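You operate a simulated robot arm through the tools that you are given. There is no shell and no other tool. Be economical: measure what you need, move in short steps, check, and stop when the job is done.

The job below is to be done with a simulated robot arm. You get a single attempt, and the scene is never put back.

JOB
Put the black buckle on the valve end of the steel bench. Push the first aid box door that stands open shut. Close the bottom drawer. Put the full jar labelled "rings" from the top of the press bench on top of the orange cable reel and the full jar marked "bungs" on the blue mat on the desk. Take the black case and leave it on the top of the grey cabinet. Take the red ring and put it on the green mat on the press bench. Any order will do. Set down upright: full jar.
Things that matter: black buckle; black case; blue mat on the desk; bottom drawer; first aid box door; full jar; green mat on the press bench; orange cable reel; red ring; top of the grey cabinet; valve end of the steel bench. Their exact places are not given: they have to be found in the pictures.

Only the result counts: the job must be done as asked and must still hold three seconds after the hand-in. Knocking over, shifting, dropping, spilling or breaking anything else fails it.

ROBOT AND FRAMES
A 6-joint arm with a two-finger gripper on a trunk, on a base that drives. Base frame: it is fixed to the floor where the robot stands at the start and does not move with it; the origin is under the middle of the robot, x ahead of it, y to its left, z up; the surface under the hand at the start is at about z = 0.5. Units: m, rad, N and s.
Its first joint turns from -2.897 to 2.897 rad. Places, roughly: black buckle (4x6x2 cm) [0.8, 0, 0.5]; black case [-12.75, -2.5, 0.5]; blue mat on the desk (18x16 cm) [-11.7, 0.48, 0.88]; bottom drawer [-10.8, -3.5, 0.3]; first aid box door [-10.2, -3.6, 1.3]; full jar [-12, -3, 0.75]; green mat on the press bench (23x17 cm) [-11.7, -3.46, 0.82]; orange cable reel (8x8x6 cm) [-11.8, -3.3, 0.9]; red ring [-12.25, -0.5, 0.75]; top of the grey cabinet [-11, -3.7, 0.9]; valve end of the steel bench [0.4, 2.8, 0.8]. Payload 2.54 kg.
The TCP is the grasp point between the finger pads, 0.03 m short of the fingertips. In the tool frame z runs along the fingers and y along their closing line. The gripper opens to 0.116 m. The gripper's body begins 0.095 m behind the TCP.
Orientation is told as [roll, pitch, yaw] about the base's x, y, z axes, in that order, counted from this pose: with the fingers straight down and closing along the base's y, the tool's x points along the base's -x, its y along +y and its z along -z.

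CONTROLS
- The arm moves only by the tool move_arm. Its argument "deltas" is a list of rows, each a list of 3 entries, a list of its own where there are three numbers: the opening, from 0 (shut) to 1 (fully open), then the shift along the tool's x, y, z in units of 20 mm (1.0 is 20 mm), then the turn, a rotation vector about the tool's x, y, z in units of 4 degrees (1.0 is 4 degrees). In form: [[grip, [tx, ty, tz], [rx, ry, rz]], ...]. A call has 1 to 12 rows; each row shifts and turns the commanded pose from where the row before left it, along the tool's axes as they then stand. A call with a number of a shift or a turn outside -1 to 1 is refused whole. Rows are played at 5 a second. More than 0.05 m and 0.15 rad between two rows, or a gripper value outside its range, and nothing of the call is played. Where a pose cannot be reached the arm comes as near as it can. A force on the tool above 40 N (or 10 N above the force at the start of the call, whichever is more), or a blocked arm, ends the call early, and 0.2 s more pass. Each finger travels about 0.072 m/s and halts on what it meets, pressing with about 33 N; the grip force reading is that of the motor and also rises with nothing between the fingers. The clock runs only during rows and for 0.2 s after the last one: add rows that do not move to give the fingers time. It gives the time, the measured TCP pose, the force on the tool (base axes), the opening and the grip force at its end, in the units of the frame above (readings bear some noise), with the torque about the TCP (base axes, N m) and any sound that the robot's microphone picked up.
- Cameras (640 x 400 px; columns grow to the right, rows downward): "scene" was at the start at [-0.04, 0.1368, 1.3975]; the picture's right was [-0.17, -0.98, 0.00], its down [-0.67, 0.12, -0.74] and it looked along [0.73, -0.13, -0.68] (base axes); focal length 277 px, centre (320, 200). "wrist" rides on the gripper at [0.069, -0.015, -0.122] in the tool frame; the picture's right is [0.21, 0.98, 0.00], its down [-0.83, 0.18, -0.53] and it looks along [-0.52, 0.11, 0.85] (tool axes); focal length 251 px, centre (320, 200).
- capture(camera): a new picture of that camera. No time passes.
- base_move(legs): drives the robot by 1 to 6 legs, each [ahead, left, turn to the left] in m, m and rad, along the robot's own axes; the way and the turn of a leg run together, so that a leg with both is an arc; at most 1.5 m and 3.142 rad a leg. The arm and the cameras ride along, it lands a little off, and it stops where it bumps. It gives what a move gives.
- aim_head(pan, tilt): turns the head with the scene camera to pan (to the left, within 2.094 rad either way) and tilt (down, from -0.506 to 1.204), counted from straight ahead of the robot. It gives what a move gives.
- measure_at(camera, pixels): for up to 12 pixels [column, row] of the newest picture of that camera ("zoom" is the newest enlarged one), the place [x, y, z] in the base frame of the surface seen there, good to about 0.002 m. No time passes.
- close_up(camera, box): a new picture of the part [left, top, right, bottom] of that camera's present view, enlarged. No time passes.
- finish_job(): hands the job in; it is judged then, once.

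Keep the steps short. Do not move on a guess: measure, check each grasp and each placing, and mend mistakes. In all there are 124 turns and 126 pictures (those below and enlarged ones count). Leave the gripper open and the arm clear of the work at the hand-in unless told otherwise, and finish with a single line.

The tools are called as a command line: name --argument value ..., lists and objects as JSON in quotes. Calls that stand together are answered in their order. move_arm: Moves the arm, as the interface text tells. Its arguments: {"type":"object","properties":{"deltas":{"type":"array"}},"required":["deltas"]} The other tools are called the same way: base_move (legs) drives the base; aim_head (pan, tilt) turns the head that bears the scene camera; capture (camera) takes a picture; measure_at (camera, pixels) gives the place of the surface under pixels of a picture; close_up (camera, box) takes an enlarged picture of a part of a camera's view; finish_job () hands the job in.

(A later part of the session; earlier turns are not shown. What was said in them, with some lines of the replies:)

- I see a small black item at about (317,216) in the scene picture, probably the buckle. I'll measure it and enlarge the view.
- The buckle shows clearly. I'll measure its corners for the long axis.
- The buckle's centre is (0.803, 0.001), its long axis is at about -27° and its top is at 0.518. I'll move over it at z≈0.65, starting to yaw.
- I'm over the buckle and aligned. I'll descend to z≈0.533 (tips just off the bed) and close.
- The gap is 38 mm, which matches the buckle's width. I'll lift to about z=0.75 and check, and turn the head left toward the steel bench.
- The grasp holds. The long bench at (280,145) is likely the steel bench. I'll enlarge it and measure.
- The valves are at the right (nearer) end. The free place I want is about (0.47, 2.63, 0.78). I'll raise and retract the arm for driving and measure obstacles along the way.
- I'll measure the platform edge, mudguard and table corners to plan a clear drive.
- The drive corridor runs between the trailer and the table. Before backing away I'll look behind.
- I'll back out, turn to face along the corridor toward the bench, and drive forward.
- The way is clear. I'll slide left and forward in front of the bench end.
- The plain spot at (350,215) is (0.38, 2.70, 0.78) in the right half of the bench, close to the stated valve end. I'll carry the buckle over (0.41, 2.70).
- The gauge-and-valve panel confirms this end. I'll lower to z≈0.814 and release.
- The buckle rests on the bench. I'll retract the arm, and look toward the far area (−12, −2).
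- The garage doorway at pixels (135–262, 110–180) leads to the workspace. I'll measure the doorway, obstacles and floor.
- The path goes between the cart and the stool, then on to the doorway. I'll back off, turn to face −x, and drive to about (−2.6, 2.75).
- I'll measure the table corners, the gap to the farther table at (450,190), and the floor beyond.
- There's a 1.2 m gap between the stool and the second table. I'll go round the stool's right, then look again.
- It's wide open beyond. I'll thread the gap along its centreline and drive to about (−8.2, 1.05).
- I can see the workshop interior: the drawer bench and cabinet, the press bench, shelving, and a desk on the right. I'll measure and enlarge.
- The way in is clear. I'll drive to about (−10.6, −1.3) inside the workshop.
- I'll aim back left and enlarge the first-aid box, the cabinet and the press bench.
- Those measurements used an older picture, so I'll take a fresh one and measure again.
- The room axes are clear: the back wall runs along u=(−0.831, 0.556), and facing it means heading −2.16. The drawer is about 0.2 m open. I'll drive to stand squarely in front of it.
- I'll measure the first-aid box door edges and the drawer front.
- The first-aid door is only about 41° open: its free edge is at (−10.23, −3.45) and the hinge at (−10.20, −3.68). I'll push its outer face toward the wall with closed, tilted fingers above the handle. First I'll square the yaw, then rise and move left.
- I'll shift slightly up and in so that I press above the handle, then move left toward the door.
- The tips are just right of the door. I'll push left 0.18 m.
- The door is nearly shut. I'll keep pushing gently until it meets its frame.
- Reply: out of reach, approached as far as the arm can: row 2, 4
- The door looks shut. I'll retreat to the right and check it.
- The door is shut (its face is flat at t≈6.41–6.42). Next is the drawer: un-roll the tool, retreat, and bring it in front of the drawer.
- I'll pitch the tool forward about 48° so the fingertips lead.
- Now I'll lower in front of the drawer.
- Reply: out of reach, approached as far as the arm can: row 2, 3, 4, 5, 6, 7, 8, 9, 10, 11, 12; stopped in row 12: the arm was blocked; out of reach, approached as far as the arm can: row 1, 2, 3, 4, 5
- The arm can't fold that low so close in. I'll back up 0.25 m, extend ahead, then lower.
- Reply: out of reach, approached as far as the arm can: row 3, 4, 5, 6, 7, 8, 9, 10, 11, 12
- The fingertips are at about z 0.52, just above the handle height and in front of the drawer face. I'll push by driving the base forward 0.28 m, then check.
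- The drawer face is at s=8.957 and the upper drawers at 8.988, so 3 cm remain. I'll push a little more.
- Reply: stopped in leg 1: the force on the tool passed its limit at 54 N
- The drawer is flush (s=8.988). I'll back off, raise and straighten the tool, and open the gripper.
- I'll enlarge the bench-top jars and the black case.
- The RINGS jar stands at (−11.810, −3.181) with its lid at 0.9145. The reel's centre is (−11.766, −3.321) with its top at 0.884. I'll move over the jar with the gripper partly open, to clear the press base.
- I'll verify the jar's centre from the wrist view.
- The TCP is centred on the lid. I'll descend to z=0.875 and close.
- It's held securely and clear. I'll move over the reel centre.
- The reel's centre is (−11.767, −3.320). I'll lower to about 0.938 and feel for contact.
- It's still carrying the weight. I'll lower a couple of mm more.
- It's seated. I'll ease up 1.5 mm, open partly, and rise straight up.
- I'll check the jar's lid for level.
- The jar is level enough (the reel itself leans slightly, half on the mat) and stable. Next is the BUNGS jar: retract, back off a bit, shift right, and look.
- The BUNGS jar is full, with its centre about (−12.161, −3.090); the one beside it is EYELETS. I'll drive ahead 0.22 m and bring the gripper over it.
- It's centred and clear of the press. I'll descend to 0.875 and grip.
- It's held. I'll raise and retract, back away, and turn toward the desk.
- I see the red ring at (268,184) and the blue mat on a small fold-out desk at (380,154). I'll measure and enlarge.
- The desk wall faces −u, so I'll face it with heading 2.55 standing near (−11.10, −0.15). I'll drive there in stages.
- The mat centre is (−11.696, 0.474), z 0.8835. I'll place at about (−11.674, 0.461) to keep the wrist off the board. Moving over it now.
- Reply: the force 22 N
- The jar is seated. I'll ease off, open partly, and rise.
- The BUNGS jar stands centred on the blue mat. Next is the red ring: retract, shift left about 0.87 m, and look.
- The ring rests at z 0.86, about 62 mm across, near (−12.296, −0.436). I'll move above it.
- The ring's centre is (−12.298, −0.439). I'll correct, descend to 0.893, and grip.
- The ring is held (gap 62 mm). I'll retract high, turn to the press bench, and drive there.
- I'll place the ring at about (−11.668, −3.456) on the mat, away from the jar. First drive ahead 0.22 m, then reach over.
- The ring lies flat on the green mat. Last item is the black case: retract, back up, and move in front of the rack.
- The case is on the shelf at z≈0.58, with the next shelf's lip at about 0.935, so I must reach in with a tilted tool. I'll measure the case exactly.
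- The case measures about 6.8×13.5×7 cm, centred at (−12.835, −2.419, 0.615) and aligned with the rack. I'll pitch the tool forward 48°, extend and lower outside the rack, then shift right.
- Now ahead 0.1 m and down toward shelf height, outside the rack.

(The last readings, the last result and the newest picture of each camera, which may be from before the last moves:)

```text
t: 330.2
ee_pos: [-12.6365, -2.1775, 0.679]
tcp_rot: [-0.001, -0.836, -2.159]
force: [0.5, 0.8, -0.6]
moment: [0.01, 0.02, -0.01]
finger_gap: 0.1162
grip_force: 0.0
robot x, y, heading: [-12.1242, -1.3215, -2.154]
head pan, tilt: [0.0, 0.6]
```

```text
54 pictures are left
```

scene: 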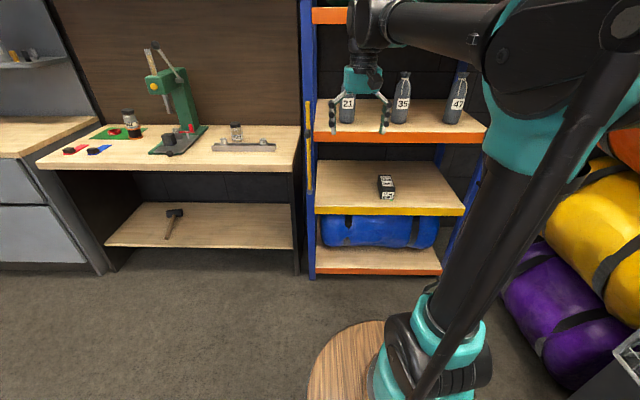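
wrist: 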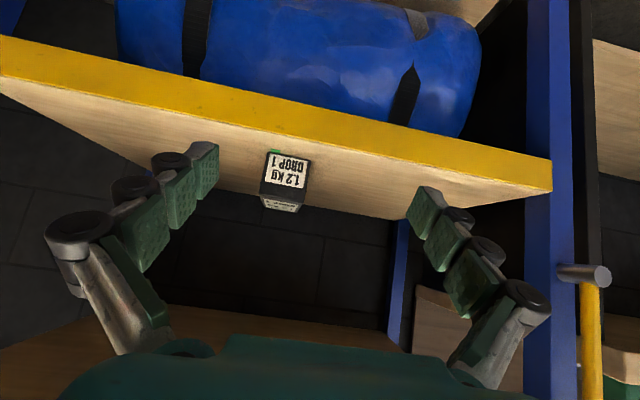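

Reach is good here. I'll centre laterally (right 3 cm) and lower to about 0.625.

move_arm --deltas '[[1, [0.97, -0.78, 0.88], [0, 0, 0]], [1, [0.97, -0.78, 0.88], [0, 0, 0]], [1, [0, 0, 0], [0, 0, 0]]]'

base_move --legs '[[0.18, 0, 0]]'

capture --camera "wrist"

capture --camera "scene"

```text
t: 331.0
ee_pos: [-12.6621, -2.16, 0.626]
tcp_rot: [0.0, -0.836, -2.16]
force: [-0.2, 0.1, 0.1]
moment: [-0.03, -0.02, 0.02]
finger_gap: 0.116
grip_force: 0.0
robot x, y, heading: [-12.1212, -1.3239, -2.161]
head pan, tilt: [0.0, 0.6]
```

```text
t: 332.5
ee_pos: [-12.7595, -2.3122, 0.6265]
tcp_rot: [-0.001, -0.837, -2.159]
force: [0.2, -0.1, 0.2]
moment: [-0.02, 0.02, 0.0]
finger_gap: 0.1159
grip_force: 0.1
robot x, y, heading: [-12.2226, -1.4698, -2.157]
head pan, tilt: [0.0, 0.6]
```

```text
53 pictures are left
```

wrist: 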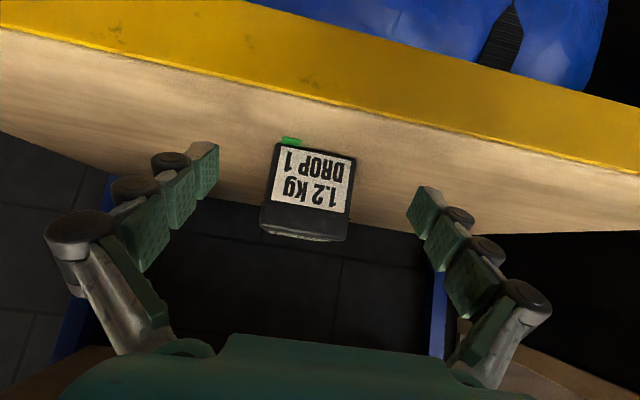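

```text
52 pictures are left
```

scene: 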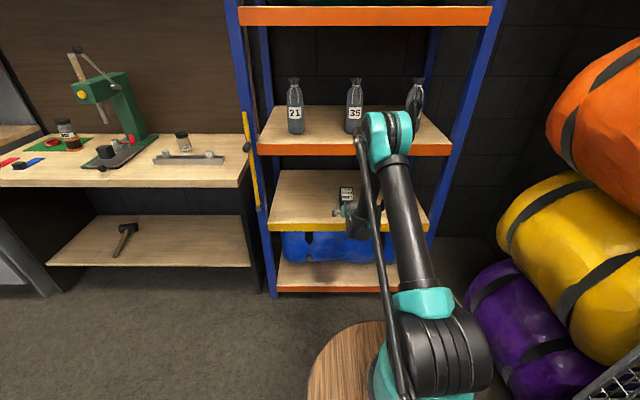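

measure_at --camera "wrist" --pixels '[[272, 165], [352, 170], [264, 215], [346, 222], [308, 180], [262, 230], [345, 238], [400, 180], [200, 150]]'

```text
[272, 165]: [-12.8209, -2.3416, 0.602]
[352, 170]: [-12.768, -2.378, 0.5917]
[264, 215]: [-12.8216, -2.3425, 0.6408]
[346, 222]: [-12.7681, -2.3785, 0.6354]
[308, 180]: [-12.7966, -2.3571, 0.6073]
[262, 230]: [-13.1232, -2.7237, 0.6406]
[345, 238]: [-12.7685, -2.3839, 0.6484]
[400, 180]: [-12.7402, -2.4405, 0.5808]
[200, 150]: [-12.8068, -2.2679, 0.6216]
```

The case face centre is at t=9.321 and I'm at 9.317, well aligned. I'll drive in the last 12.5 cm.

base_move --legs '[[0.125, 0, 0]]'

capture --camera "wrist"

```text
t: 333.8
ee_pos: [-12.8275, -2.4173, 0.628]
tcp_rot: [0.001, -0.835, -2.157]
force: [0.4, 0.3, 0.5]
moment: [-0.01, 0.02, -0.03]
finger_gap: 0.1161
grip_force: 0.1
robot x, y, heading: [-12.293, -1.5736, -2.158]
head pan, tilt: [0.0, 0.6]
```

```text
51 pictures are left
```

wrist: 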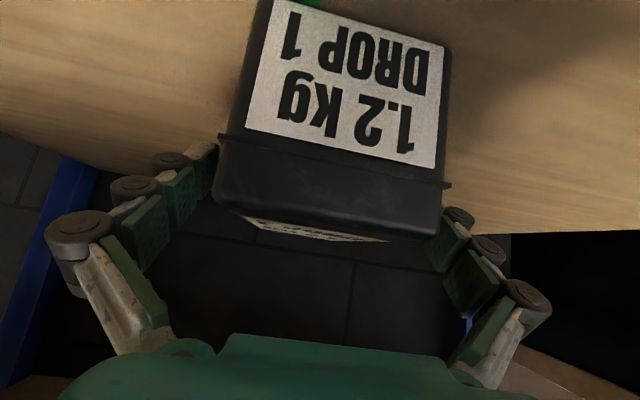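

I'm at the case's centre. I'll lower 6 mm and close the gripper.

move_arm --deltas '[[1, [0.22, -0.2, 0.2], [0, 0, 0]], [0.6, [0, 0, 0], [0, 0, 0]], [0, [0, 0, 0], [0, 0, 0]], [0, [0, 0, 0], [0, 0, 0]], [0, [0, 0, 0], [0, 0, 0]], [0, [0, 0, 0], [0, 0, 0]], [0, [0, 0, 0], [0, 0, 0]]]'

capture --camera "wrist"

```text
t: 335.4
ee_pos: [-12.8314, -2.4149, 0.6216]
tcp_rot: [0.001, -0.837, -2.159]
force: [-0.4, 1.4, 1.1]
moment: [-0.17, -0.33, -0.23]
finger_gap: 0.0696
grip_force: 32.9
robot x, y, heading: [-12.2939, -1.5711, -2.155]
head pan, tilt: [0.0, 0.6]
```

```text
50 pictures are left
```

wrist: 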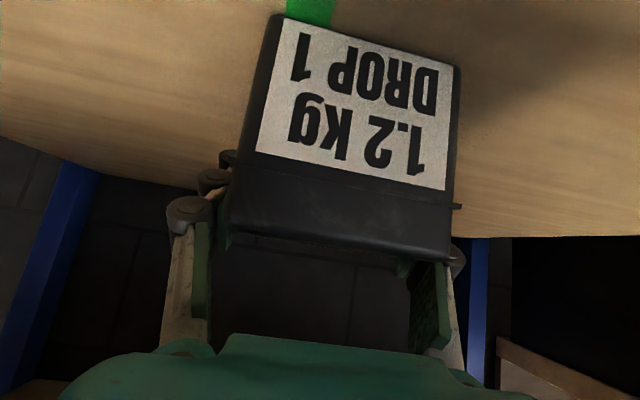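

It's gripped (gap 70 mm). I'll lift about 5 cm and check the weight and pose.

move_arm --deltas '[[0, [-0.3, 0, -0.27], [0, 0, 0]], [0, [-0.5, 0, -0.45], [0, 0, 0]], [0, [-0.5, 0, -0.45], [0, 0, 0]], [0, [-0.5, 0, -0.45], [0, 0, 0]], [0, [0, 0, 0], [0, 0, 0]]]'

capture --camera "wrist"

close_up --camera "scene" --box '[250, 140, 450, 265]'

```text
t: 336.6
ee_pos: [-12.8313, -2.4155, 0.6692]
tcp_rot: [0.0, -0.835, -2.156]
force: [0.3, -0.6, -11.9]
moment: [0.06, -0.05, -0.02]
finger_gap: 0.0698
grip_force: 33.1
robot x, y, heading: [-12.2952, -1.5795, -2.161]
head pan, tilt: [0.0, 0.6]
```

```text
49 pictures are left
```

wrist: 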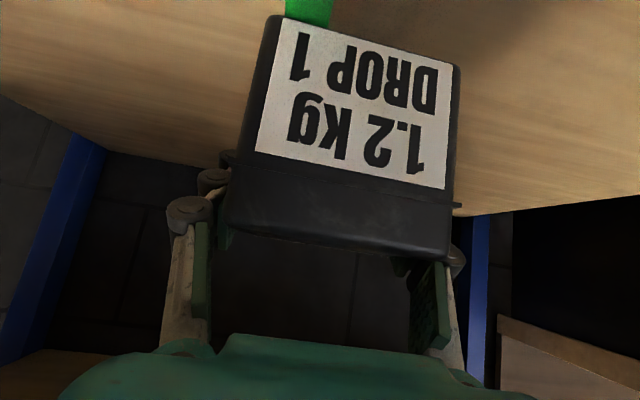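

```text
3.20 times, centred on (350, 202) of scene
```

zoom: 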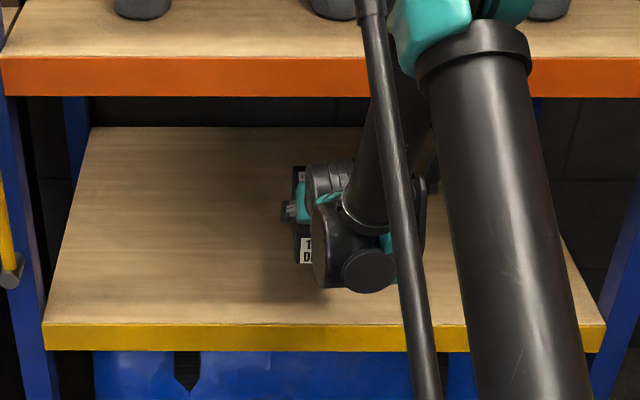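

No slip, about 12 N carried. I'll back straight out of the rack, then raise.

base_move --legs '[[-0.45, 0, 0]]'

move_arm --deltas '[[0, [-0.97, 0, -0.88], [0, 0, 0]], [0, [-0.97, 0, -0.88], [0, 0, 0]], [0, [-0.97, 0, -0.88], [0, 0, 0]], [0, [-0.97, 0, -0.88], [0, 0, 0]], [0, [-0.97, 0, -0.88], [0, 0, 0]], [0, [-0.97, 0, -0.88], [0, 0, 0]], [0, [-0.97, 0, -0.88], [0, 0, 0]], [0, [-0.97, 0, -0.88], [0, 0, 0]], [0, [-0.97, 0, -0.88], [0, 0, 0]], [0, [-0.97, 0, -0.88], [0, 0, 0]], [0, [-0.97, 0, -0.88], [0, 0, 0]], [0, [-0.97, 0, -0.88], [0, 0, 0]]]'

base_move --legs '[[0, 1.1, 0], [0, 1.05, 0]]'

aim_head --pan 0.1 --tilt 0.6

capture --camera "scene"

```text
t: 339.3
ee_pos: [-12.5816, -2.0357, 0.6685]
tcp_rot: [0.001, -0.836, -2.162]
force: [0.6, 0.9, -11.5]
moment: [0.08, -0.05, 0.03]
finger_gap: 0.0696
grip_force: 33.2
robot x, y, heading: [-12.0412, -1.1982, -2.155]
head pan, tilt: [0.0, 0.6]
```

```text
t: 341.9
ee_pos: [-12.5822, -2.0358, 0.9823]
tcp_rot: [-0.001, -0.837, -2.159]
force: [-0.6, -0.4, -12.1]
moment: [0.12, -0.08, 0.02]
finger_gap: 0.0695
grip_force: 32.8
robot x, y, heading: [-12.0429, -1.1984, -2.162]
head pan, tilt: [0.0, 0.6]
```

```text
t: 352.5
ee_pos: [-10.7921, -3.2098, 0.9835]
tcp_rot: [-0.001, -0.837, -2.153]
force: [0.4, 0.0, -12.3]
moment: [0.08, 0.0, 0.02]
finger_gap: 0.0697
grip_force: 33.3
robot x, y, heading: [-10.2575, -2.3693, -2.151]
head pan, tilt: [0.0, 0.6]
```

```text
t: 353.2
ee_pos: [-10.793, -3.2088, 0.9825]
tcp_rot: [0.0, -0.834, -2.153]
force: [-0.7, 0.7, -11.2]
moment: [0.07, -0.05, -0.01]
finger_gap: 0.0696
grip_force: 32.9
robot x, y, heading: [-10.257, -2.369, -2.152]
head pan, tilt: [0.099, 0.6]
```

```text
47 pictures are left
```

scene: 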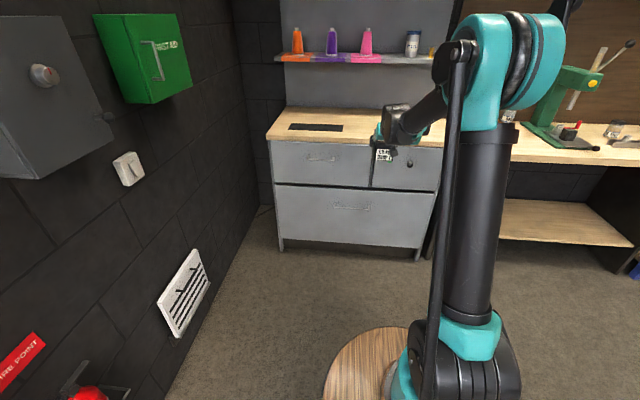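

The door and drawer are still shut. I'll measure the cabinet top.

measure_at --camera "scene" --pixels '[[268, 138], [340, 142], [290, 127], [342, 128], [360, 120], [350, 138], [375, 112], [300, 108], [400, 58], [300, 62], [360, 108], [315, 127]]'

close_up --camera "scene" --box '[260, 30, 470, 170]'

```text
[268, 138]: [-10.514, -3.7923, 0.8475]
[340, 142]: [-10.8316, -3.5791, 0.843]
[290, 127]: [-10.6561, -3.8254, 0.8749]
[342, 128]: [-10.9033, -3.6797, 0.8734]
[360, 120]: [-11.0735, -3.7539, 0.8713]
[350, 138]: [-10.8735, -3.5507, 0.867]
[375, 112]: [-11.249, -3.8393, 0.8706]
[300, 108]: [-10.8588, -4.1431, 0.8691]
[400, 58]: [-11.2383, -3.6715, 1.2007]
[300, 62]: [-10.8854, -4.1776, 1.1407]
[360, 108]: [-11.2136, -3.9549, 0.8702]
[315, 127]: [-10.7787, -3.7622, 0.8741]
```

```text
2.86 times, centred on (365, 100) of scene
```

zoom: 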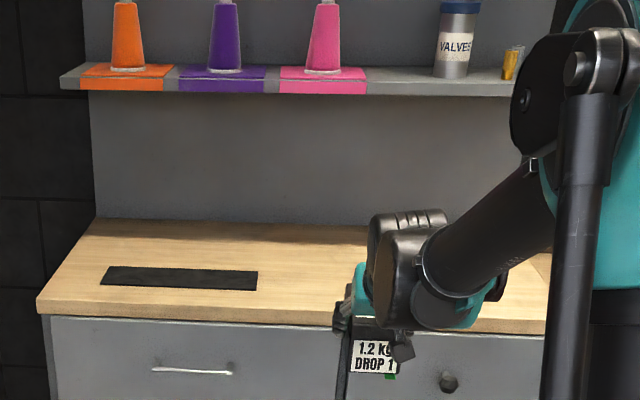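

The cabinet top is at z=0.870, spanning s≈9.0–9.48. I'll aim at t≈7.19, s≈9.17, right of the dark strip. Driving in 0.5 m with the case 7 cm above the top.

base_move --legs '[[0.5, 0, 0]]'

capture --camera "scene"

capture --camera "wrist"

```text
t: 356.1
ee_pos: [-11.0698, -3.6227, 0.983]
tcp_rot: [0.0, -0.837, -2.156]
force: [-0.5, 0.5, -11.8]
moment: [0.1, -0.04, 0.0]
finger_gap: 0.0695
grip_force: 33.2
robot x, y, heading: [-10.5316, -2.7847, -2.156]
head pan, tilt: [0.099, 0.6]
```

```text
45 pictures are left
```

scene: 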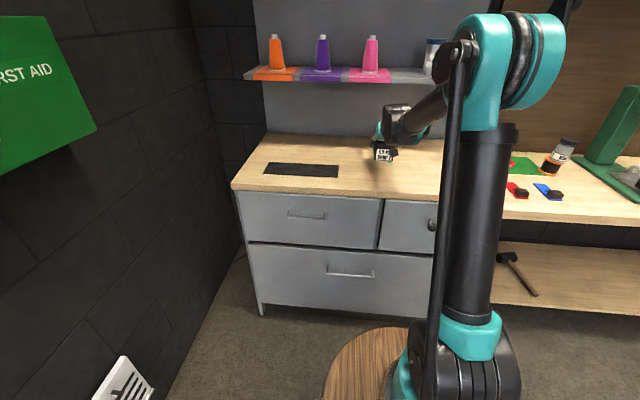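

```text
44 pictures are left
```

wrist: 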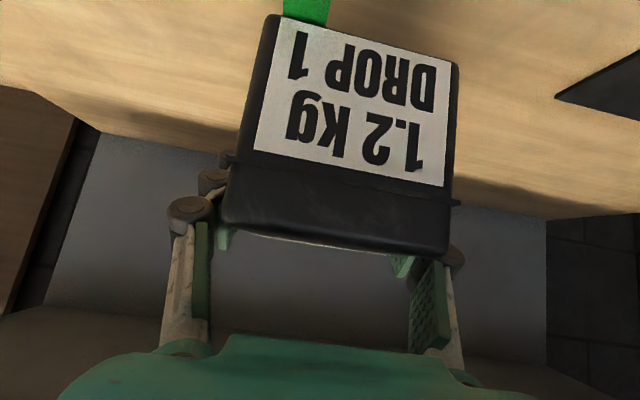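

It's over the cabinet. I'll lower in stages to contact.

move_arm --deltas '[[0, [0.97, 0, 0.88], [0, 0, 0]], [0, [0.97, 0, 0.88], [0, 0, 0]], [0, [0.5, 0, 0.45], [0, 0, 0]], [0, [0.15, 0, 0.135], [0, 0, 0]], [0, [0, 0, 0], [0, 0, 0]]]'

move_arm --deltas '[[0, [0.07, 0, 0.065], [0, 0, 0]], [0, [0, 0, 0], [0, 0, 0]]]'

```text
t: 357.3
ee_pos: [-11.0695, -3.623, 0.912]
tcp_rot: [0.001, -0.833, -2.157]
force: [-0.2, -1.0, -11.7]
moment: [0.13, -0.09, 0.0]
finger_gap: 0.0696
grip_force: 32.6
robot x, y, heading: [-10.5313, -2.7834, -2.152]
head pan, tilt: [0.099, 0.6]
```

```text
t: 357.9
ee_pos: [-11.0699, -3.6233, 0.9115]
tcp_rot: [-0.001, -0.837, -2.159]
force: [-0.1, -2.5, 1.5]
moment: [0.29, -0.82, -0.12]
finger_gap: 0.0696
grip_force: 32.6
robot x, y, heading: [-10.5302, -2.7811, -2.153]
head pan, tilt: [0.099, 0.6]
```

It's supported by the cabinet top. I'll open, wait, and withdraw along the tool axis.

move_arm --deltas '[[0.7, [0, 0, 0], [0, 0, 0]], [1, [0, 0, 0], [0, 0, 0]], [1, [0, 0, 0], [0, 0, 0]], [1, [0, 0, 0], [0, 0, 0]], [1, [0, 0, -0.5], [0, 0, 0]], [1, [0, 0, -1], [0, 0, 0]], [1, [0, 0, -1], [0, 0, 0]], [1, [0, 0, -1], [0, 0, 0]], [1, [0, 0, -1], [0, 0, 0]], [1, [0, 0, -1], [0, 0, 0]], [1, [0, 0, -1], [0, 0, 0]], [1, [0, 0, -1], [0, 0, 0]]]'

move_arm --deltas '[[1, [-0.97, 0, -0.88], [0, 0, 0]], [1, [-0.97, 0, -0.88], [0, 0, 0]], [1, [-0.97, 0, -0.88], [0, 0, 0]], [1, [-0.97, 0, -0.88], [0, 0, 0]]]'

base_move --legs '[[-0.6, 0, 0]]'

aim_head --pan 0.0 --tilt 0.45

capture --camera "scene"

```text
t: 360.5
ee_pos: [-11.0075, -3.5294, 1.0114]
tcp_rot: [-0.003, -0.837, -2.157]
force: [-0.1, -0.1, -0.1]
moment: [-0.04, -0.01, 0.05]
finger_gap: 0.1159
grip_force: 0.1
robot x, y, heading: [-10.5326, -2.7819, -2.156]
head pan, tilt: [0.099, 0.6]
```

```text
t: 361.5
ee_pos: [-11.0075, -3.5308, 1.1161]
tcp_rot: [0.0, -0.835, -2.158]
force: [0.5, 1.1, -0.8]
moment: [-0.01, -0.02, -0.04]
finger_gap: 0.1158
grip_force: 0.0
robot x, y, heading: [-10.5333, -2.7828, -2.148]
head pan, tilt: [0.099, 0.6]
```

```text
t: 364.9
ee_pos: [-10.6771, -3.0299, 1.1161]
tcp_rot: [-0.001, -0.837, -2.156]
force: [0.3, 0.2, 0.1]
moment: [0.0, -0.02, 0.01]
finger_gap: 0.1158
grip_force: 0.1
robot x, y, heading: [-10.2023, -2.2805, -2.154]
head pan, tilt: [0.099, 0.6]
```

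```text
t: 365.6
ee_pos: [-10.6768, -3.0303, 1.1161]
tcp_rot: [0.001, -0.836, -2.158]
force: [-0.1, 0.3, -0.5]
moment: [0.02, -0.03, -0.01]
finger_gap: 0.1161
grip_force: 0.0
robot x, y, heading: [-10.2, -2.2841, -2.148]
head pan, tilt: [0.0, 0.45]
```

```text
43 pictures are left
```

scene: 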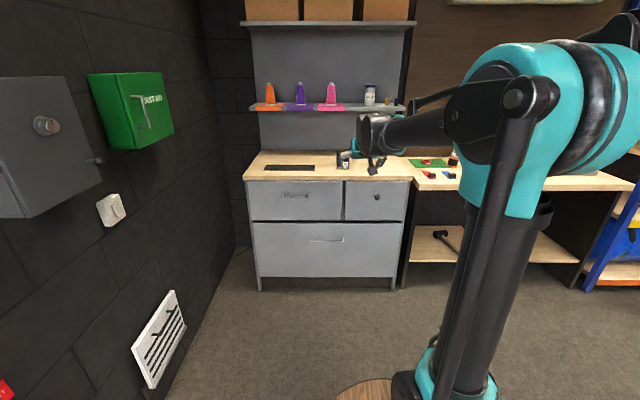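

I'll check the case, the jar on the reel, and the door in close-up.

close_up --camera "scene" --box '[240, 90, 480, 290]'

close_up --camera "scene" --box '[400, 130, 480, 190]'

close_up --camera "scene" --box '[80, 60, 190, 160]'

measure_at --camera "scene" --pixels '[[260, 250], [390, 250], [260, 200], [330, 200], [400, 200], [330, 260], [345, 163], [120, 100], [165, 100]]'

```text
2.00 times, centred on (360, 190) of scene
```

zoom: 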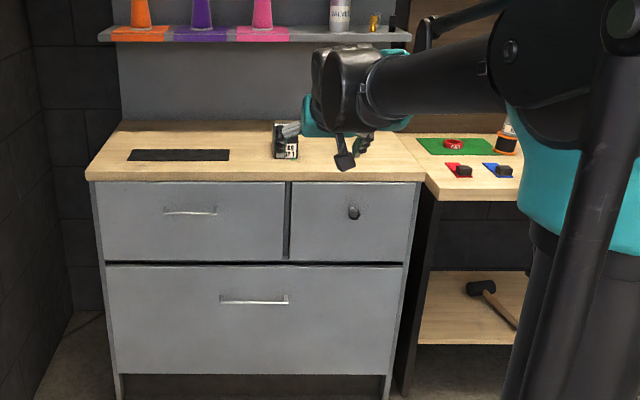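

```text
6.67 times, centred on (440, 160) of scene
```

zoom: 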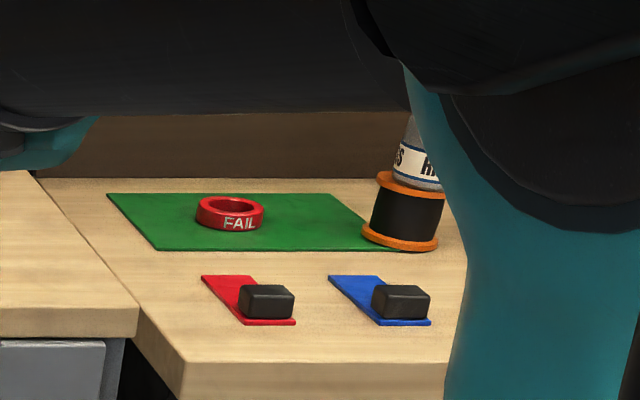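

```text
4.00 times, centred on (135, 110) of scene
```

zoom: 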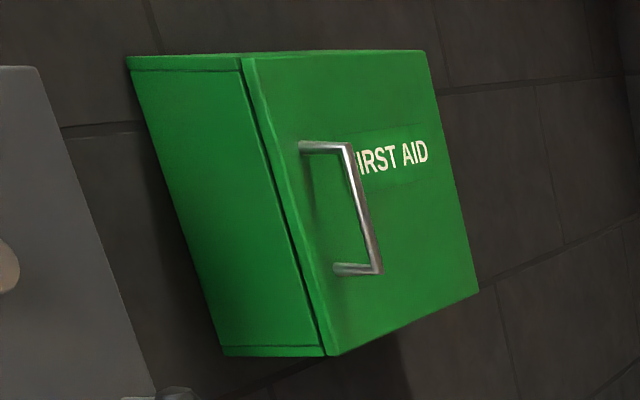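

```text
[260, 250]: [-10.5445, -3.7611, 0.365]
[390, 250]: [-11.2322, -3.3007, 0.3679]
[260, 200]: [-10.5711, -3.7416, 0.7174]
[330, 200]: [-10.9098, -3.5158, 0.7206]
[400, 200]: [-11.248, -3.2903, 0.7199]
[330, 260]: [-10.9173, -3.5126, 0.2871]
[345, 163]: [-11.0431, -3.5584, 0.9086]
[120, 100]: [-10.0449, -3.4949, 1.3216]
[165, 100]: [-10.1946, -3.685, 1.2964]
```

All good so far. A slight turn right will give me a clear view of the RINGS jar for the final check.

base_move --legs '[[0, 0, -0.6]]'

aim_head --pan 0.3 --tilt 0.45

capture --camera "scene"

```text
t: 367.6
ee_pos: [-11.0135, -2.6334, 1.1155]
tcp_rot: [0.0, -0.836, -2.753]
force: [0.4, -0.1, -0.4]
moment: [0.04, 0.01, -0.02]
finger_gap: 0.116
grip_force: 0.0
robot x, y, heading: [-10.2021, -2.2828, -2.752]
head pan, tilt: [0.0, 0.45]
```

```text
t: 368.4
ee_pos: [-11.0139, -2.634, 1.1155]
tcp_rot: [-0.001, -0.835, -2.755]
force: [1.1, 0.0, 0.4]
moment: [-0.01, -0.02, 0.01]
finger_gap: 0.1161
grip_force: 0.1
robot x, y, heading: [-10.2011, -2.283, -2.742]
head pan, tilt: [0.3, 0.45]
```

```text
39 pictures are left
```

scene: 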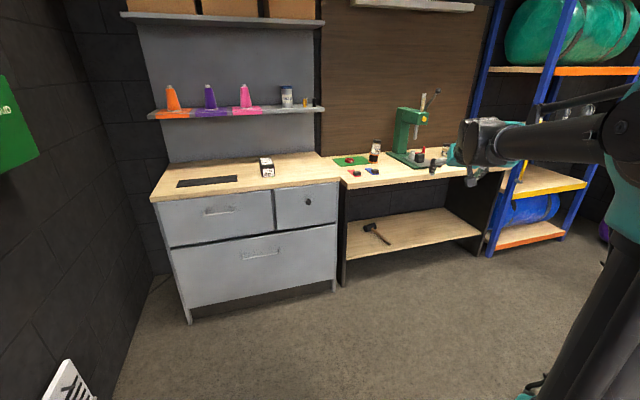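

close_up --camera "scene" --box '[240, 125, 400, 200]'

```text
4.00 times, centred on (320, 162) of scene
```

zoom: 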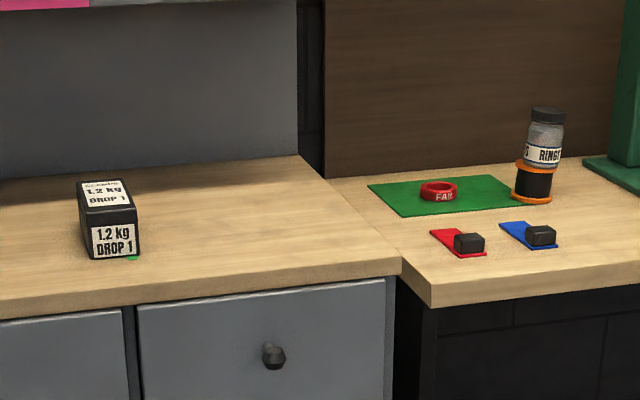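

Everything is in place, the gripper is open and the arm is clear. I'm handing in.

finish_job

```text
The job is handed in.
```

All seven tasks are done and the job is handed in; the "rings" jar leans about 5° because the cable reel it stands on sits half on the green mat.
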